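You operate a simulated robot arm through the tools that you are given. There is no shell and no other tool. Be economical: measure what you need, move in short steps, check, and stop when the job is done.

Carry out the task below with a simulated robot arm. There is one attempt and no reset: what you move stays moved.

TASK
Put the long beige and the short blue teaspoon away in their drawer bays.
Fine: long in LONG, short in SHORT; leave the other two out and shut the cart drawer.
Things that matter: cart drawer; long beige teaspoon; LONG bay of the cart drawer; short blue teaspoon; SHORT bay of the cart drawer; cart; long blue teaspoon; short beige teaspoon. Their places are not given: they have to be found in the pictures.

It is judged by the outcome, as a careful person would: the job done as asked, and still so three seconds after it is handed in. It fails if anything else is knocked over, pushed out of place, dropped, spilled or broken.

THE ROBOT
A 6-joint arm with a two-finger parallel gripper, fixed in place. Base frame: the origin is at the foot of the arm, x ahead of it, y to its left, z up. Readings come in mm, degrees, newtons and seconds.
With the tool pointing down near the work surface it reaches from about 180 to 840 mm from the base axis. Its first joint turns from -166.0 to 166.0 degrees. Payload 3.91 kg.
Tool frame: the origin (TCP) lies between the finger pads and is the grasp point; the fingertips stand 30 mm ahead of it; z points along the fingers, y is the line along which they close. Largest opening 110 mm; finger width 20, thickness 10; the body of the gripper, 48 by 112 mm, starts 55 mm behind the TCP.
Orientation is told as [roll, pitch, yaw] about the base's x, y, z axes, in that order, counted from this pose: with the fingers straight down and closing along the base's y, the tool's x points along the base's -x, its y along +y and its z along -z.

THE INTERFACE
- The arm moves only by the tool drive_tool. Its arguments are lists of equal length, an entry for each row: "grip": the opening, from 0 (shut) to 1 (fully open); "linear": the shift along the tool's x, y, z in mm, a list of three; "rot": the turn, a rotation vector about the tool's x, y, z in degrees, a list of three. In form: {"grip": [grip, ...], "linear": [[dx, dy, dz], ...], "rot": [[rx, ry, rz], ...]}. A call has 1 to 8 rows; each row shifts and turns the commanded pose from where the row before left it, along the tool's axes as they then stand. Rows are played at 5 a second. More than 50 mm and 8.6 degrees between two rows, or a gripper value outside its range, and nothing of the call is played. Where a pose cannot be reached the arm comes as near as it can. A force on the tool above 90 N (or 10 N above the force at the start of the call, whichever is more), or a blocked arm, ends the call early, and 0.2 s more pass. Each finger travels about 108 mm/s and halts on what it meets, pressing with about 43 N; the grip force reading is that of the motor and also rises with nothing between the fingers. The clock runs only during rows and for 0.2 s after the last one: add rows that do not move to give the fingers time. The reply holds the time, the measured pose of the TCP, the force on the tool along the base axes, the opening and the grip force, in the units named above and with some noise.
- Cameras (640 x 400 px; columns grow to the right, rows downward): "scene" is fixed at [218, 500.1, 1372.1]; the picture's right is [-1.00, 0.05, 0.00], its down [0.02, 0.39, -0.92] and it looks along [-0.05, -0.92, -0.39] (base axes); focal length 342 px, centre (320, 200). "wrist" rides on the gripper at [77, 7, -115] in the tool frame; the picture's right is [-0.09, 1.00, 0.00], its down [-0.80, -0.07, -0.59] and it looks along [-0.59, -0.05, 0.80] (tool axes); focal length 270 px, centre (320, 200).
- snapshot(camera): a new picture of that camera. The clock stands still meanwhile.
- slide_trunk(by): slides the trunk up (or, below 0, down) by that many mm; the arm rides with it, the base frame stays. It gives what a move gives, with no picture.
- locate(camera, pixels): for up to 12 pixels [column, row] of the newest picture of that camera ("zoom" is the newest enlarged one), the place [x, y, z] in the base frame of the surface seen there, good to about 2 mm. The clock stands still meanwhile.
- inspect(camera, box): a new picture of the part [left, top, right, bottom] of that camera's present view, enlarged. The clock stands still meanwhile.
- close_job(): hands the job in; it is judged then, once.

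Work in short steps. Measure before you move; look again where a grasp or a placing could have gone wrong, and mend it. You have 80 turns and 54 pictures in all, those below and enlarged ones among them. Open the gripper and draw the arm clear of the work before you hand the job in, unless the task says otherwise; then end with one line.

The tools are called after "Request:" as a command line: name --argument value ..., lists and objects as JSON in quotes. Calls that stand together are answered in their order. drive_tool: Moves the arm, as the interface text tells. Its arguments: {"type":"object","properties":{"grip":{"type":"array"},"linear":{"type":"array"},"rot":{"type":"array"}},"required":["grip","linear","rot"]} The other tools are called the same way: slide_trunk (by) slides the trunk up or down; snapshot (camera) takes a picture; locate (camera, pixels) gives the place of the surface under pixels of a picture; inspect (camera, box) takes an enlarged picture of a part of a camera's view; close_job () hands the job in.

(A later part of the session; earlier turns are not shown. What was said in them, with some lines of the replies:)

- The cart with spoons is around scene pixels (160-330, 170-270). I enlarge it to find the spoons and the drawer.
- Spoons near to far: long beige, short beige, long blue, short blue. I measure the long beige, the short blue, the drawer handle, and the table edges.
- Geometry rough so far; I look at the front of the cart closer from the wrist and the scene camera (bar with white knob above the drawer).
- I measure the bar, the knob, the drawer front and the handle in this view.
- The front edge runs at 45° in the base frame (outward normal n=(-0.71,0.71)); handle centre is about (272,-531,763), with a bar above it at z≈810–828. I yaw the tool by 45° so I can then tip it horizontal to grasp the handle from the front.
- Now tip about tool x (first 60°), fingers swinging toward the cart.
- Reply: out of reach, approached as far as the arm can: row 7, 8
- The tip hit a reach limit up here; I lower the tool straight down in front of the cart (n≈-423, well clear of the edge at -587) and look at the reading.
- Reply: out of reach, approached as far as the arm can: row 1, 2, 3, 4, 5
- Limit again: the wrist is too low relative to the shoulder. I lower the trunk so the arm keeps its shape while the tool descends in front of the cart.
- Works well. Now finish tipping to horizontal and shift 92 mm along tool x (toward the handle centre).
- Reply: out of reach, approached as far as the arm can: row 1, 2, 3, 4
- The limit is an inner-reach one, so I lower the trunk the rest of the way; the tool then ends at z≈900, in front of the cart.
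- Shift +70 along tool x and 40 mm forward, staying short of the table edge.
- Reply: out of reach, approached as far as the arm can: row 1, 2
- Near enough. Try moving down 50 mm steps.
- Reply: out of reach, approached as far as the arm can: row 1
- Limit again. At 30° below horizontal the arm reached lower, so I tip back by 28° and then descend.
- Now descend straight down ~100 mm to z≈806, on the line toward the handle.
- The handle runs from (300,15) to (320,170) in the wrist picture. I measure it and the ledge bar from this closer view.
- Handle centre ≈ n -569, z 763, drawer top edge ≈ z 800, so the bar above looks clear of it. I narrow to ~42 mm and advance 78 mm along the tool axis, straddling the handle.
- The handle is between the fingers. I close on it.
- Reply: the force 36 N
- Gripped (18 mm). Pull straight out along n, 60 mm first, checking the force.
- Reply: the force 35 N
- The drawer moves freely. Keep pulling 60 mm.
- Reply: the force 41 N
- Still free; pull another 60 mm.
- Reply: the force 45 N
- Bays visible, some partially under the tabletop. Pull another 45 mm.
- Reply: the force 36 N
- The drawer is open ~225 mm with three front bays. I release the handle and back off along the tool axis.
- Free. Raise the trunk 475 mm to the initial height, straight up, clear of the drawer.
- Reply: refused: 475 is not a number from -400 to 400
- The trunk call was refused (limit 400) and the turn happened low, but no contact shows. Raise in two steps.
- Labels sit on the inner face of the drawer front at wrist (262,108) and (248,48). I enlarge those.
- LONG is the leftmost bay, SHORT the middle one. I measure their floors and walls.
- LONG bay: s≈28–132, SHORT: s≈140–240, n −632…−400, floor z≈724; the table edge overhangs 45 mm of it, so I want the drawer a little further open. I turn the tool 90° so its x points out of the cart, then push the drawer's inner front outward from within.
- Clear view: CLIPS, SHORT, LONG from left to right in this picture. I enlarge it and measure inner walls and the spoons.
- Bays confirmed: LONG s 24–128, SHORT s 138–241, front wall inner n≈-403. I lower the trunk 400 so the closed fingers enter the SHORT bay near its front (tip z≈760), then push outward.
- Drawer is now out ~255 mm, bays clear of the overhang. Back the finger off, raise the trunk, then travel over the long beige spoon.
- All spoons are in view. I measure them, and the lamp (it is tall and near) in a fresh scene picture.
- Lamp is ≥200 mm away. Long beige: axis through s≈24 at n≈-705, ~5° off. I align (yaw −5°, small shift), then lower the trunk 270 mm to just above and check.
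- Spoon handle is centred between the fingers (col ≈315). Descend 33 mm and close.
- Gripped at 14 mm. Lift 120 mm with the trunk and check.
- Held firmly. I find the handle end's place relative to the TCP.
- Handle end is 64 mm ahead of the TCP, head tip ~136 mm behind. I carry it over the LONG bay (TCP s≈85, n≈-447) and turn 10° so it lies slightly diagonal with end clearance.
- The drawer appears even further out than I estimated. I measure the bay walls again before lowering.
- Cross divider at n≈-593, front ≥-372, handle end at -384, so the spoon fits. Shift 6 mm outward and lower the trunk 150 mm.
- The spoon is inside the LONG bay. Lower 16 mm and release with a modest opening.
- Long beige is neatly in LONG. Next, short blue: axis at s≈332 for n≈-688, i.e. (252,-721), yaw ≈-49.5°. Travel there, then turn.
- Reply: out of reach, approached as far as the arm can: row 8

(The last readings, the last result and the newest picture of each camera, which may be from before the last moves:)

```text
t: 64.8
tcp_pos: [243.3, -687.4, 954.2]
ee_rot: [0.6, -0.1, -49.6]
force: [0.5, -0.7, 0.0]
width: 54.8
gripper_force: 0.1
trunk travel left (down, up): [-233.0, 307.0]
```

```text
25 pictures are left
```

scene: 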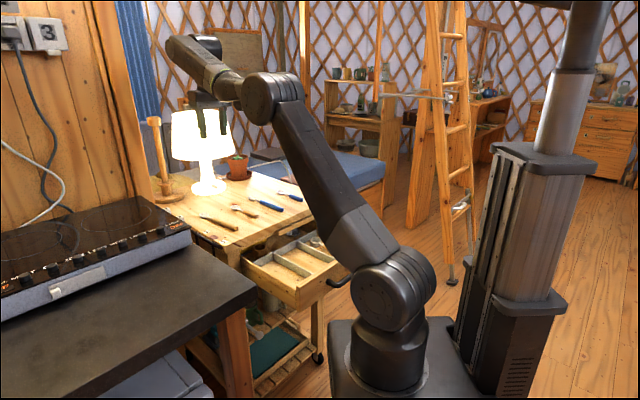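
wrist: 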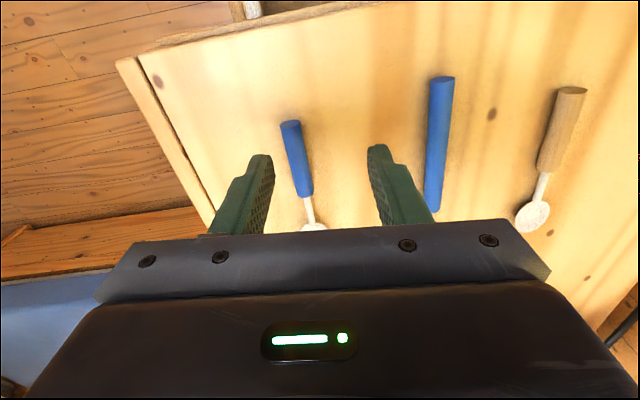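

Reach is limited with the arm this high relative to the trunk; I'll raise the trunk and reach downward with the arm instead. First measure the spoon here.

Request:
locate --camera "wrist" --pixels '[[292, 130], [300, 165], [305, 190], [309, 210], [284, 140], [296, 140]]'

Request:
slide_trunk --by 230

Request:
drive_tool --grip '[0.5, 0.5, 0.5, 0.5, 0.5]' --linear '[[0, 0, 44], [0, 0, 44], [0, 0, 44], [0, 0, 44], [0, 0, 0]]' --rot '[[0, 0, 0], [0, 0, 0], [0, 0, 0], [0, 0, 0], [0, 0, 0]]'

```text
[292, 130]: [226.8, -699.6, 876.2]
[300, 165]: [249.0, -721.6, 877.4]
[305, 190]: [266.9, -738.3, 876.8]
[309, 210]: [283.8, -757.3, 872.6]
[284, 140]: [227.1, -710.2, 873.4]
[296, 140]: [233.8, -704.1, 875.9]
```

```text
t: 67.2
tcp_pos: [243.4, -687.4, 1183.0]
ee_rot: [0.6, -0.1, -49.5]
force: [-0.3, 1.1, -0.2]
width: 55.0
gripper_force: 0.2
trunk travel left (down, up): [-463.0, 77.0]
```

```text
t: 68.4
tcp_pos: [246.5, -684.7, 1004.0]
ee_rot: [0.6, -0.3, -49.6]
force: [-1.2, 0.6, -0.1]
width: 55.3
gripper_force: 0.1
trunk travel left (down, up): [-463.0, 77.0]
```

Axis is at s≈334, almost parallel to n. Move over it (252→(250,-723)), turn −2.5°, and descend to z≈925.

Request:
drive_tool --grip '[0.5, 0.5, 0.5, 0.5, 0.5]' --linear '[[-31.4, -21.7, 0], [0, 0, 0], [0, 0, 39], [0, 0, 39], [0, 0, 0]]' --rot '[[0, 0, 0], [0, 0, -2.5], [0, 0, 0], [0, 0, 0], [0, 0, 0]]'

Request:
snapshot --camera "wrist"

```text
t: 69.6
tcp_pos: [249.3, -723.1, 930.2]
ee_rot: [0.6, -0.2, -47.0]
force: [0.4, 0.8, 0.2]
width: 54.9
gripper_force: 0.1
trunk travel left (down, up): [-463.0, 77.0]
```

```text
24 pictures are left
```

wrist: 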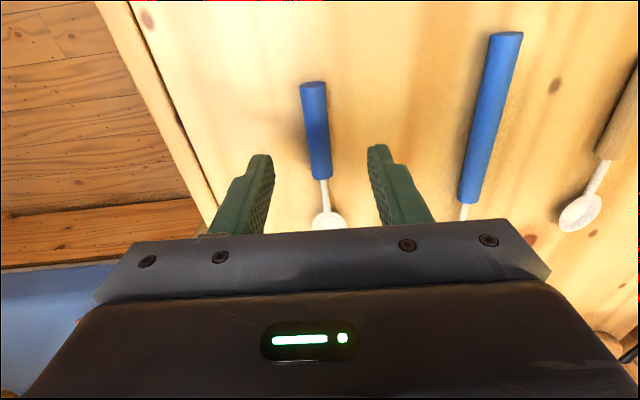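

Well centred. Descend 39 mm and close.

Request:
drive_tool --grip '[0.5, 0.5, 0.5, 0, 0, 0, 0]' --linear '[[0, 0, 20], [0, 0, 19.5], [0, 0, 0], [0, 0, 0], [0, 0, 0], [0, 0, 0], [0, 0, 0]]' --rot '[[0, 0, 0], [0, 0, 0], [0, 0, 0], [0, 0, 0], [0, 0, 0], [0, 0, 0], [0, 0, 0]]'

Request:
drive_tool --grip '[0, 0, 0, 0]' --linear '[[0, 0, -40], [0, 0, -40], [0, 0, -40], [0, 0, 0]]' --rot '[[0, 0, 0], [0, 0, 0], [0, 0, 0], [0, 0, 0]]'

Request:
snapshot --camera "wrist"

```text
t: 71.2
tcp_pos: [248.4, -723.6, 890.7]
ee_rot: [0.6, -0.2, -47.0]
force: [-0.6, -0.1, -0.9]
width: 14.0
gripper_force: 42.8
trunk travel left (down, up): [-463.0, 77.0]
```

```text
t: 72.2
tcp_pos: [248.1, -725.9, 1009.7]
ee_rot: [0.6, -0.1, -47.0]
force: [-0.2, -0.3, -0.9]
width: 14.1
gripper_force: 42.8
trunk travel left (down, up): [-463.0, 77.0]
```

```text
23 pictures are left
```

wrist: 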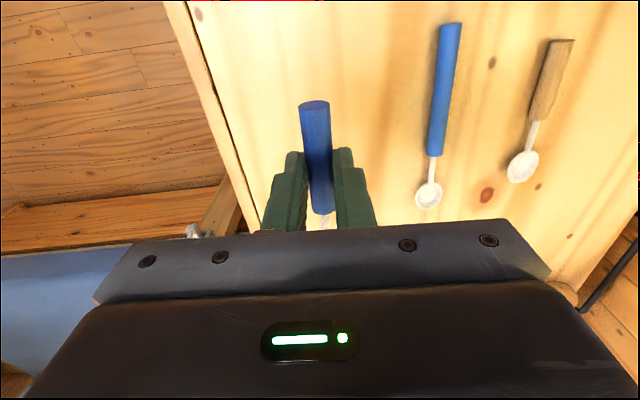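

Held. Carry it to the SHORT bay: TCP target s≈189, n≈-432, i.e. (172,-439).

Request:
drive_tool --grip '[0, 0, 0, 0, 0, 0, 0, 0]' --linear '[[37.4, 20, 0], [37.4, 20, 0], [37.4, 20, 0], [37.4, 20, 0], [37.4, 20, 0], [37.4, 20, 0], [37.4, 20, 0], [0, 0, 0]]' --rot '[[0, 0, 0], [0, 0, 0], [0, 0, 0], [0, 0, 0], [0, 0, 0], [0, 0, 0], [0, 0, 0], [0, 0, 0]]'

Request:
slide_trunk --by -120

Request:
snapshot --camera "wrist"

Request:
inspect --camera "scene" --box '[180, 170, 372, 290]'

```text
t: 74.0
tcp_pos: [171.4, -437.2, 1013.4]
ee_rot: [0.6, -0.2, -47.0]
force: [-0.3, 0.3, -1.3]
width: 14.2
gripper_force: 43.2
trunk travel left (down, up): [-463.0, 77.0]
```

```text
t: 75.5
tcp_pos: [170.4, -437.0, 893.7]
ee_rot: [0.7, -0.2, -47.0]
force: [0.8, -0.3, -1.0]
width: 13.5
gripper_force: 43.1
trunk travel left (down, up): [-343.0, 197.0]
```

```text
22 pictures are left
```

wrist: 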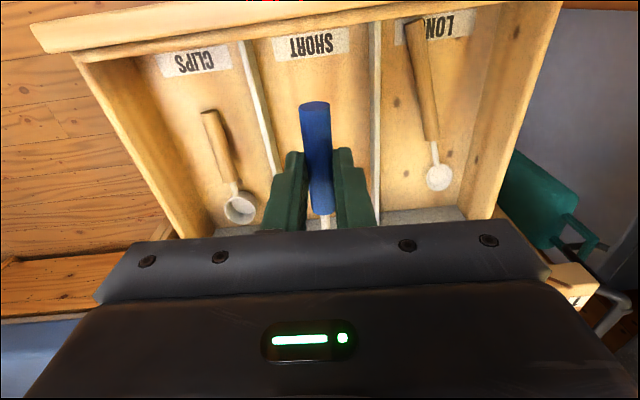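

```text
3.33 times, centred on (276, 230) of scene
```

zoom: 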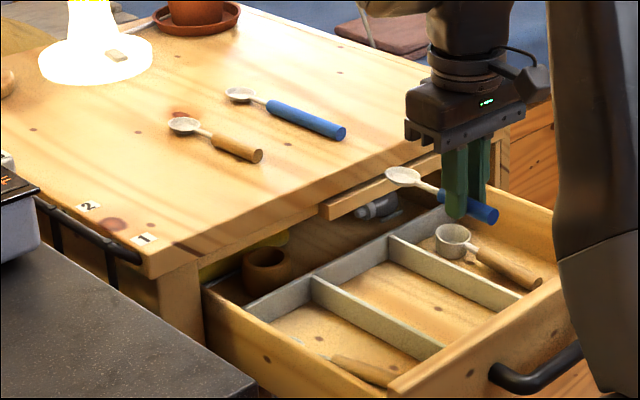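

Aligned over SHORT. Lower the trunk 130 mm.

Request:
slide_trunk --by -120

Request:
drive_tool --grip '[0, 0, 0.3, 0.3, 0.3]' --linear '[[0, 0, 6], [0, 0, 6], [0, 0, 0], [0, 0, 0], [0, 0, 0]]' --rot '[[0, 0, 0], [0, 0, 0], [0, 0, 0], [0, 0, 0], [0, 0, 0]]'

Request:
slide_trunk --by 250

Request:
snapshot --camera "wrist"

```text
t: 77.0
tcp_pos: [170.3, -436.8, 772.3]
ee_rot: [0.6, -0.3, -47.0]
force: [0.3, 0.7, -0.1]
width: 14.2
gripper_force: 43.4
trunk travel left (down, up): [-223.0, 317.0]
```

```text
t: 78.2
tcp_pos: [169.4, -437.8, 761.2]
ee_rot: [0.5, -0.2, -47.0]
force: [0.4, -0.8, 0.3]
width: 32.9
gripper_force: 0.0
trunk travel left (down, up): [-223.0, 317.0]
```

```text
t: 80.8
tcp_pos: [170.4, -437.6, 1010.7]
ee_rot: [0.7, -0.2, -46.9]
force: [-0.3, -0.2, 0.6]
width: 32.9
gripper_force: 0.2
trunk travel left (down, up): [-473.0, 67.0]
```

```text
20 pictures are left
```

wrist: 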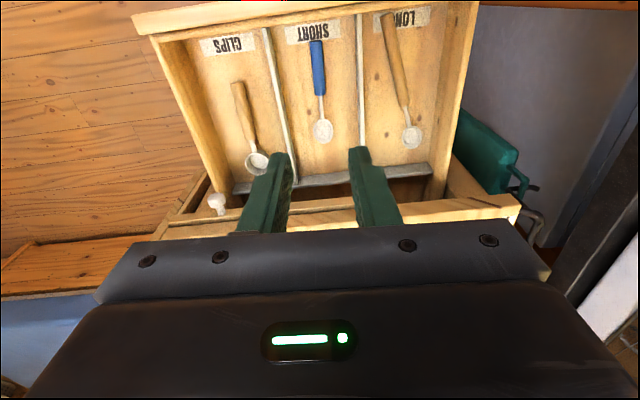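

Both spoons lie in their bays. Now close the drawer: shut the fingers, move out in front of the handle (n≈-268), and lower to handle height.

Request:
drive_tool --grip '[0, 0, 0, 0, 0, 0]' --linear '[[0, 0, 0], [41, 1, 0], [41, 1, 0], [41, 1, 0], [41, 1, 0], [0, 0, 0]]' --rot '[[0.6, 0, -2], [0, 0, 0], [0, 0, 0], [0, 0, 0], [0, 0, 0], [0, 0, 0]]'

Request:
slide_trunk --by -200

Request:
snapshot --camera "wrist"

```text
t: 82.2
tcp_pos: [55.5, -320.1, 1013.5]
ee_rot: [0.0, -0.2, -44.9]
force: [0.9, -0.9, 0.3]
width: 0.0
gripper_force: 37.8
trunk travel left (down, up): [-473.0, 67.0]
```

```text
t: 84.4
tcp_pos: [54.1, -319.3, 814.0]
ee_rot: [0.0, -0.2, -45.0]
force: [0.4, 0.0, 0.9]
width: 0.0
gripper_force: 38.1
trunk travel left (down, up): [-273.0, 267.0]
```

```text
19 pictures are left
```

wrist: 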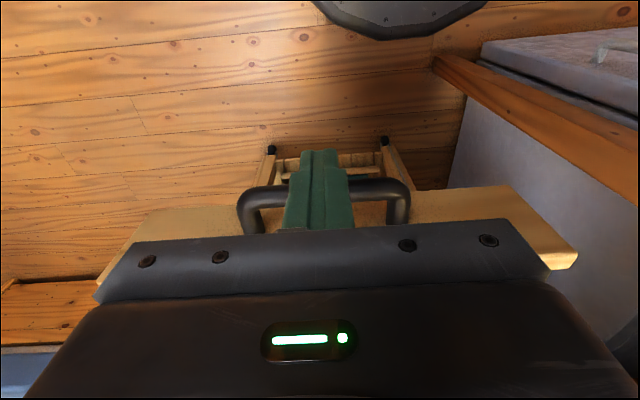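

Fingers are in front of the handle. I measure the handle bar to confirm the gap.

Request:
locate --camera "wrist" --pixels '[[270, 192], [375, 186], [370, 180]]'

```text
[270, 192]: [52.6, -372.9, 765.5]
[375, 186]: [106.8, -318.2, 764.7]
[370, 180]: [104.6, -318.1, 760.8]
```

Handle outer face at n≈-298; gap ~24 mm. Lower 38 mm, then push gently inward.

Request:
slide_trunk --by -38

Request:
drive_tool --grip '[0, 0, 0, 0, 0, 0, 0, 0]' --linear '[[-12, 0, 0], [-8, 0, 0], [-8, 0, 0], [-10, 0, 0], [-12, 0, 0], [-14, 0, 0], [-14, 0, 0], [-14, 0, 0]]' --rot '[[0, 0, 0], [0, 0, 0], [0, 0, 0], [0, 0, 0], [0, 0, 0], [0, 0, 0], [0, 0, 0], [0, 0, 0]]'

Request:
inspect --camera "scene" --box '[180, 170, 372, 290]'

```text
t: 85.2
tcp_pos: [54.7, -319.1, 774.8]
ee_rot: [0.0, -0.2, -45.0]
force: [0.2, 0.0, -0.4]
width: 0.0
gripper_force: 37.6
trunk travel left (down, up): [-235.0, 305.0]
```

```text
t: 87.0
tcp_pos: [120.3, -385.4, 776.3]
ee_rot: [0.0, -0.3, -45.0]
force: [-0.7, -0.2, -0.8]
width: 0.0
gripper_force: 38.3
trunk travel left (down, up): [-235.0, 305.0]
```

```text
3.33 times, centred on (276, 230) of scene
```

zoom: 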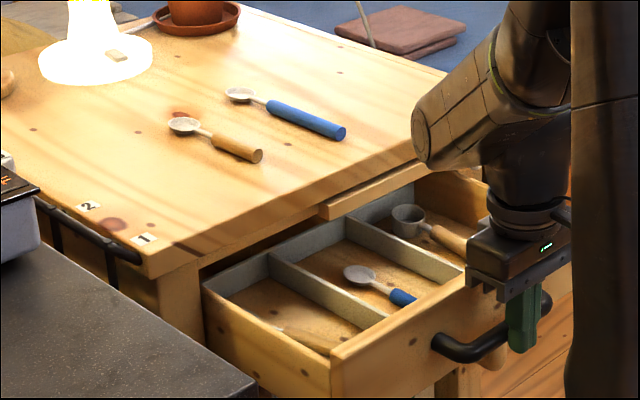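

The drawer slides in smoothly, spoons inside. Continue.

Request:
drive_tool --grip '[0, 0, 0, 0, 0, 0, 0, 0]' --linear '[[-13, 0, 0], [-13, 0, 0], [-13, 0, 0], [-13, 0, 0], [-13, 0, 0], [-13, 0, 0], [-13, 0, 0], [-13, 0, 0]]' --rot '[[0, 0, 0], [0, 0, 0], [0, 0, 0], [0, 0, 0], [0, 0, 0], [0, 0, 0], [0, 0, 0], [0, 0, 0]]'

Request:
drive_tool --grip '[0, 0, 0, 0, 0, 0, 0]' --linear '[[-12, 0, 0], [-12, 0, 0], [-12, 0, 0], [-12, 0, 0], [-10, 0, 0], [-8, 0, 0], [0, 0, 0]]' --rot '[[0, 0, 0], [0, 0, 0], [0, 0, 0], [0, 0, 0], [0, 0, 0], [0, 0, 0], [0, 0, 0]]'

Request:
snapshot --camera "wrist"

Request:
inspect --camera "scene" --box '[180, 170, 372, 290]'

```text
t: 88.8
tcp_pos: [193.8, -458.0, 777.5]
ee_rot: [-0.2, -0.4, -45.0]
force: [-0.2, 0.1, -0.8]
width: 0.0
gripper_force: 37.7
trunk travel left (down, up): [-235.0, 305.0]
```

```text
t: 90.4
tcp_pos: [239.1, -505.4, 777.6]
ee_rot: [0.0, -0.2, -45.0]
force: [-0.8, 0.5, 0.3]
width: 0.0
gripper_force: 38.2
trunk travel left (down, up): [-235.0, 305.0]
```

```text
17 pictures are left
```

wrist: 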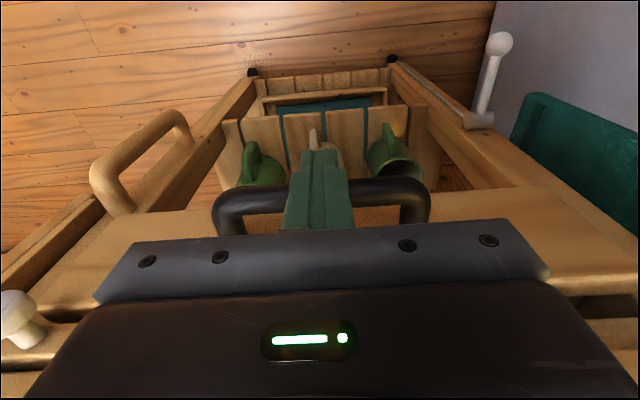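

```text
3.33 times, centred on (276, 230) of scene
```

zoom: 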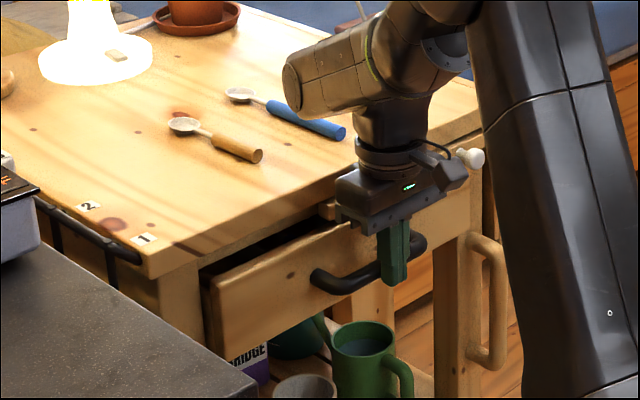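

~26 mm remain. Push 18 mm more with small steps, watching force.

Request:
drive_tool --grip '[0, 0, 0, 0]' --linear '[[-6, 0, 0], [-6, 0, 0], [-6, 0, 0], [0, 0, 0]]' --rot '[[0, 0, 0], [0, 0, 0], [0, 0, 0], [0, 0, 0]]'

Request:
drive_tool --grip '[0, 0, 0, 0, 0]' --linear '[[-3, 0, 0], [-3, 0, 0], [-2, 0, 0], [-2, 0, 0], [0, 0, 0]]' --rot '[[0, 0, 0], [0, 0, 0], [0, 0, 0], [0, 0, 0], [0, 0, 0]]'

Request:
inspect --camera "scene" --box '[220, 190, 348, 270]'

```text
t: 91.4
tcp_pos: [252.8, -517.9, 776.9]
ee_rot: [-0.2, -0.2, -44.9]
force: [-0.7, 1.2, 0.5]
width: 0.1
gripper_force: 37.4
trunk travel left (down, up): [-235.0, 305.0]
```

```text
t: 92.7
tcp_pos: [252.3, -516.6, 778.8]
ee_rot: [0.2, 0.6, -45.1]
force: [-52.8, 41.3, 19.7]
width: 0.1
gripper_force: 37.7
trunk travel left (down, up): [-235.0, 305.0]
stopped in row 5: the force on the tool passed its limit (the readings are from after the stop); the commanded pose is now the measured one
```

```text
5.00 times, centred on (284, 230) of scene
```

zoom: 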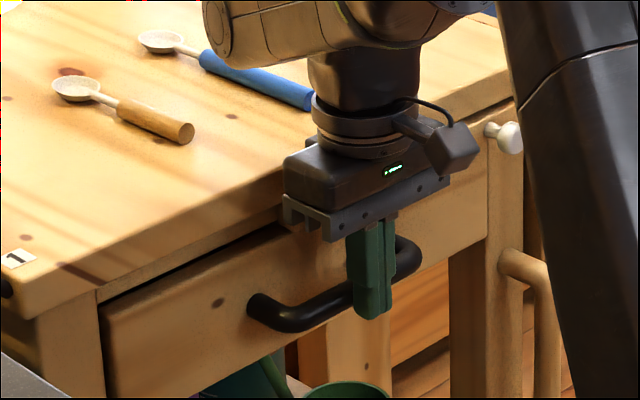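

Force stop at n≈-544. I back off 30 mm and measure whether the drawer is shut or the gripper body met the table edge/bar.

Request:
drive_tool --grip '[0, 0, 0, 0]' --linear '[[20, 0, 0], [30, 0, 0], [30, 0, 0], [0, 0, 0]]' --rot '[[0, 0, 0], [0, 0, 0], [0, 0, 0], [0, 0, 0]]'

Request:
inspect --camera "scene" --box '[220, 190, 348, 270]'

Request:
locate --camera "zoom" --pixels '[[130, 320], [200, 290], [280, 320], [20, 285], [150, 222], [110, 290], [240, 205], [80, 300], [508, 138]]'

```text
t: 93.7
tcp_pos: [203.4, -463.9, 777.1]
ee_rot: [0.1, 0.7, -44.8]
force: [-0.6, -0.1, -0.1]
width: 0.0
gripper_force: 37.5
trunk travel left (down, up): [-235.0, 305.0]
```

```text
5.00 times, centred on (284, 230) of scene
```

zoom: 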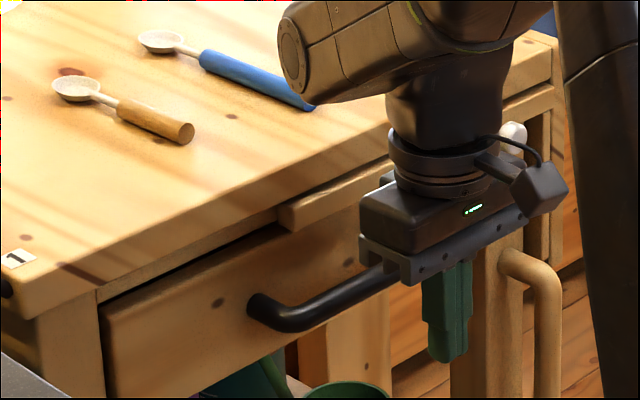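

```text
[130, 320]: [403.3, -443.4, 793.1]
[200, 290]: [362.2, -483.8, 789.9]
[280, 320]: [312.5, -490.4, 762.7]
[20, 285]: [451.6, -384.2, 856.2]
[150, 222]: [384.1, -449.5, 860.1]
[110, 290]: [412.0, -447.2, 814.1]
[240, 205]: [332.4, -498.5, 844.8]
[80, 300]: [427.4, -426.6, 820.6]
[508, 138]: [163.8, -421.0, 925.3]
```

The front is at n≈-598.5 versus -607.5 originally: still ~9 mm open, so the gripper body probably met the tabletop/bar. I tilt the tool 24° so the body leans outward and only the fingertips reach the handle.

Request:
drive_tool --grip '[0, 0, 0, 0, 0]' --linear '[[0, 0, 0], [0, 0, 0], [0, 0, 0], [-2, 0, -4.6], [0, 0, 0]]' --rot '[[0, -8, 0], [0, -8, 0], [0, -8, 0], [0, 0, 0], [0, 0, 0]]'

Request:
drive_tool --grip '[0, 0, 0, 0, 0, 0]' --linear '[[-10, 0, 4.5], [-10, 0, 4.5], [-10, 0, 4.5], [-10, 0, 4.5], [-8, 0, 3.6], [0, 0, 0]]' --rot '[[0, 0, 0], [0, 0, 0], [0, 0, 0], [0, 0, 0], [0, 0, 0], [0, 0, 0]]'

Request:
inspect --camera "scene" --box '[220, 190, 348, 270]'

```text
t: 94.8
tcp_pos: [202.4, -465.1, 781.4]
ee_rot: [0.2, -23.5, -44.9]
force: [0.8, 0.4, -0.1]
width: 0.0
gripper_force: 37.1
trunk travel left (down, up): [-235.0, 305.0]
```

```text
t: 96.2
tcp_pos: [238.4, -501.5, 780.0]
ee_rot: [0.1, -23.4, -45.0]
force: [-0.2, -0.1, 0.8]
width: 0.1
gripper_force: 37.5
trunk travel left (down, up): [-235.0, 305.0]
```

```text
5.00 times, centred on (284, 230) of scene
```

zoom: 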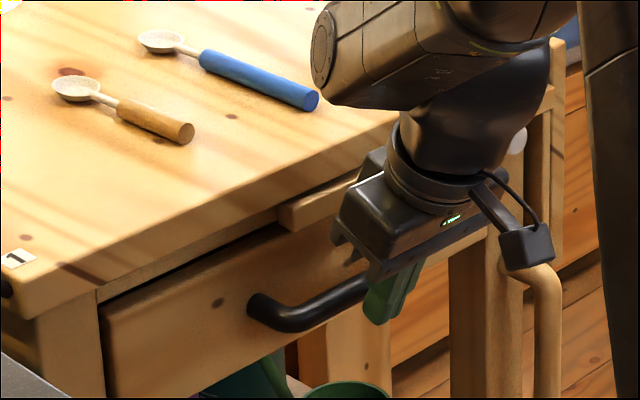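

Proceed in small steps.

Request:
drive_tool --grip '[0, 0, 0, 0, 0, 0, 0, 0]' --linear '[[-2.7, 0, 1.2], [-2.7, 0, 1.2], [-2.7, 0, 1.2], [-2.7, 0, 1.2], [-2.7, 0, 1.2], [-1.8, 0, 0.8], [-1.8, 0, 0.8], [0, 0, 0]]' --rot '[[0, 0, 0], [0, 0, 0], [0, 0, 0], [0, 0, 0], [0, 0, 0], [0, 0, 0], [0, 0, 0], [0, 0, 0]]'

Request:
inspect --camera "scene" --box '[220, 190, 348, 270]'

Request:
locate --camera "zoom" --pixels '[[130, 320], [200, 290], [240, 270], [240, 205]]'

```text
t: 98.0
tcp_pos: [252.9, -514.0, 778.8]
ee_rot: [0.3, -23.4, -45.1]
force: [-0.7, 2.1, -1.3]
width: 0.0
gripper_force: 37.6
trunk travel left (down, up): [-235.0, 305.0]
```

```text
5.00 times, centred on (284, 230) of scene
```

zoom: 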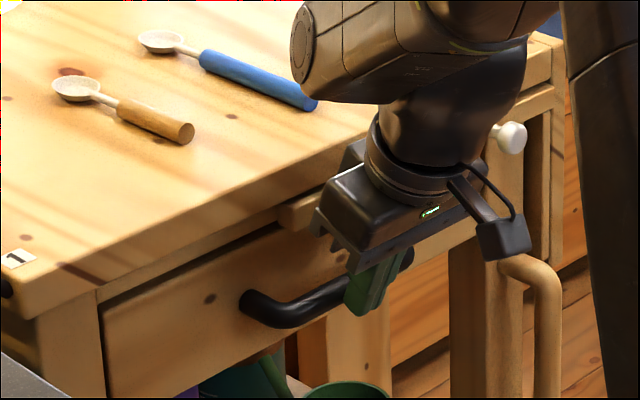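

```text
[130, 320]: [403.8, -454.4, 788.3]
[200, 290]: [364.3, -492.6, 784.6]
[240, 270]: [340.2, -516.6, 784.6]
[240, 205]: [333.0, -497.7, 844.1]
```

Front now at n≈-606.3, about 1 mm from the original. Push a few more mm until it resists.

Request:
drive_tool --grip '[0, 0, 0, 0]' --linear '[[-1, 0, 0.45], [-1, 0, 0.45], [-1, 0, 0.45], [0, 0, 0]]' --rot '[[0, 0, 0], [0, 0, 0], [0, 0, 0], [0, 0, 0]]'

```text
t: 99.0
tcp_pos: [254.6, -515.8, 777.1]
ee_rot: [0.2, -23.4, -45.1]
force: [-10.6, 7.2, -1.6]
width: 0.0
gripper_force: 37.4
trunk travel left (down, up): [-235.0, 305.0]
```

Resistance is beginning; one last small push to seat it.

Request:
drive_tool --grip '[0, 0, 0]' --linear '[[-1.5, 0, 0.7], [-1.5, 0, 0.7], [0, 0, 0]]' --rot '[[0, 0, 0], [0, 0, 0], [0, 0, 0]]'

Request:
drive_tool --grip '[0, 0, 0, 0, 0]' --linear '[[15, 0, -7], [30, 0, -13], [30, 0, -13], [30, 0, -13], [0, 0, 0]]' --rot '[[0, 0, 0], [0, 0, 0], [0, 0, 0], [0, 0, 0], [0, 0, 0]]'

Request:
inspect --camera "scene" --box '[220, 190, 348, 270]'

Request:
locate --camera "zoom" --pixels '[[130, 320], [200, 290], [240, 270], [240, 205], [300, 300], [40, 275]]'

```text
t: 99.8
tcp_pos: [254.5, -516.6, 778.0]
ee_rot: [0.3, -23.1, -45.1]
force: [-35.6, 29.8, -2.7]
width: 0.0
gripper_force: 37.7
trunk travel left (down, up): [-235.0, 305.0]
```

```text
t: 101.0
tcp_pos: [174.9, -438.8, 780.0]
ee_rot: [0.2, -23.5, -44.9]
force: [0.4, 1.0, 0.4]
width: 0.0
gripper_force: 37.7
trunk travel left (down, up): [-235.0, 305.0]
```

```text
5.00 times, centred on (284, 230) of scene
```

zoom: 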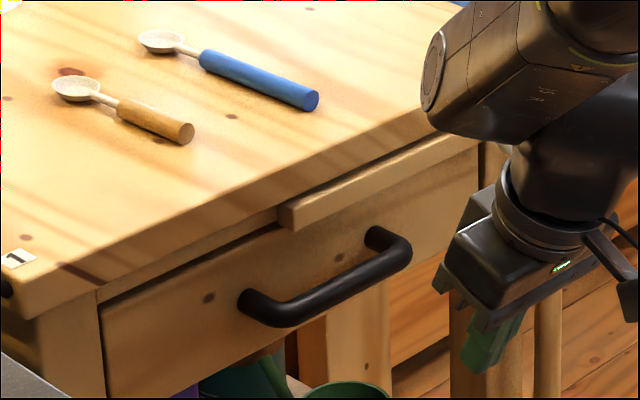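

```text
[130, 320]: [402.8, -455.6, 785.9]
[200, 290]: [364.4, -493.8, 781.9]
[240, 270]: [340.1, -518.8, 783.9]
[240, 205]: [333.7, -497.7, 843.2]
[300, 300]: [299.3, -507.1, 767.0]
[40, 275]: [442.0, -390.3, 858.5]
```

Front at n≈-607: fully shut, as at the start. Raise clear, open the gripper, and take a final look.

Request:
drive_tool --grip '[0, 0, 1, 1, 1]' --linear '[[30, 0, -13], [30, 0, -13], [0, 0, 0], [0, 0, 0], [0, 0, 0]]' --rot '[[0, 0, 0], [0, 0, 0], [0, 0, 0], [0, 0, 0], [0, 0, 0]]'

Request:
slide_trunk --by 250

Request:
inspect --camera "scene" --box '[150, 160, 350, 285]'

```text
t: 102.2
tcp_pos: [130.5, -392.2, 781.7]
ee_rot: [0.3, -23.4, -45.1]
force: [0.4, -0.5, 0.3]
width: 110.1
gripper_force: 0.1
trunk travel left (down, up): [-235.0, 305.0]
```

```text
t: 104.8
tcp_pos: [131.0, -391.6, 1031.6]
ee_rot: [0.2, -23.4, -45.0]
force: [-0.5, 0.2, -0.4]
width: 110.1
gripper_force: 0.0
trunk travel left (down, up): [-485.0, 55.0]
```

```text
3.20 times, centred on (250, 222) of scene
```

zoom: 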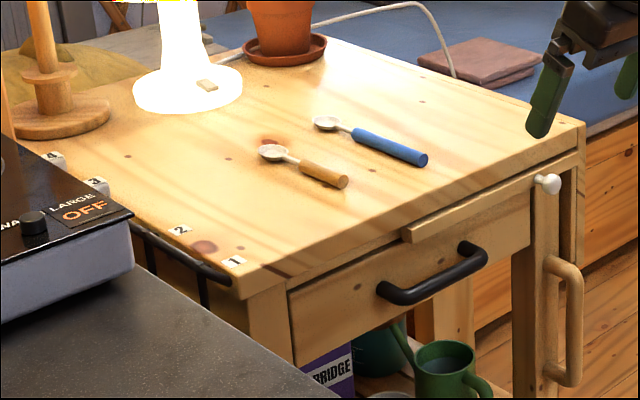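

The drawer is shut as at the start, the other two spoons are where they were, and the arm is clear with the gripper open. I hand the job in.

Request:
close_job

```text
The job is handed in.
```

The long beige teaspoon is in the LONG bay, the short blue one is in the SHORT bay, the other two spoons are still out on the cart, and the drawer is shut.
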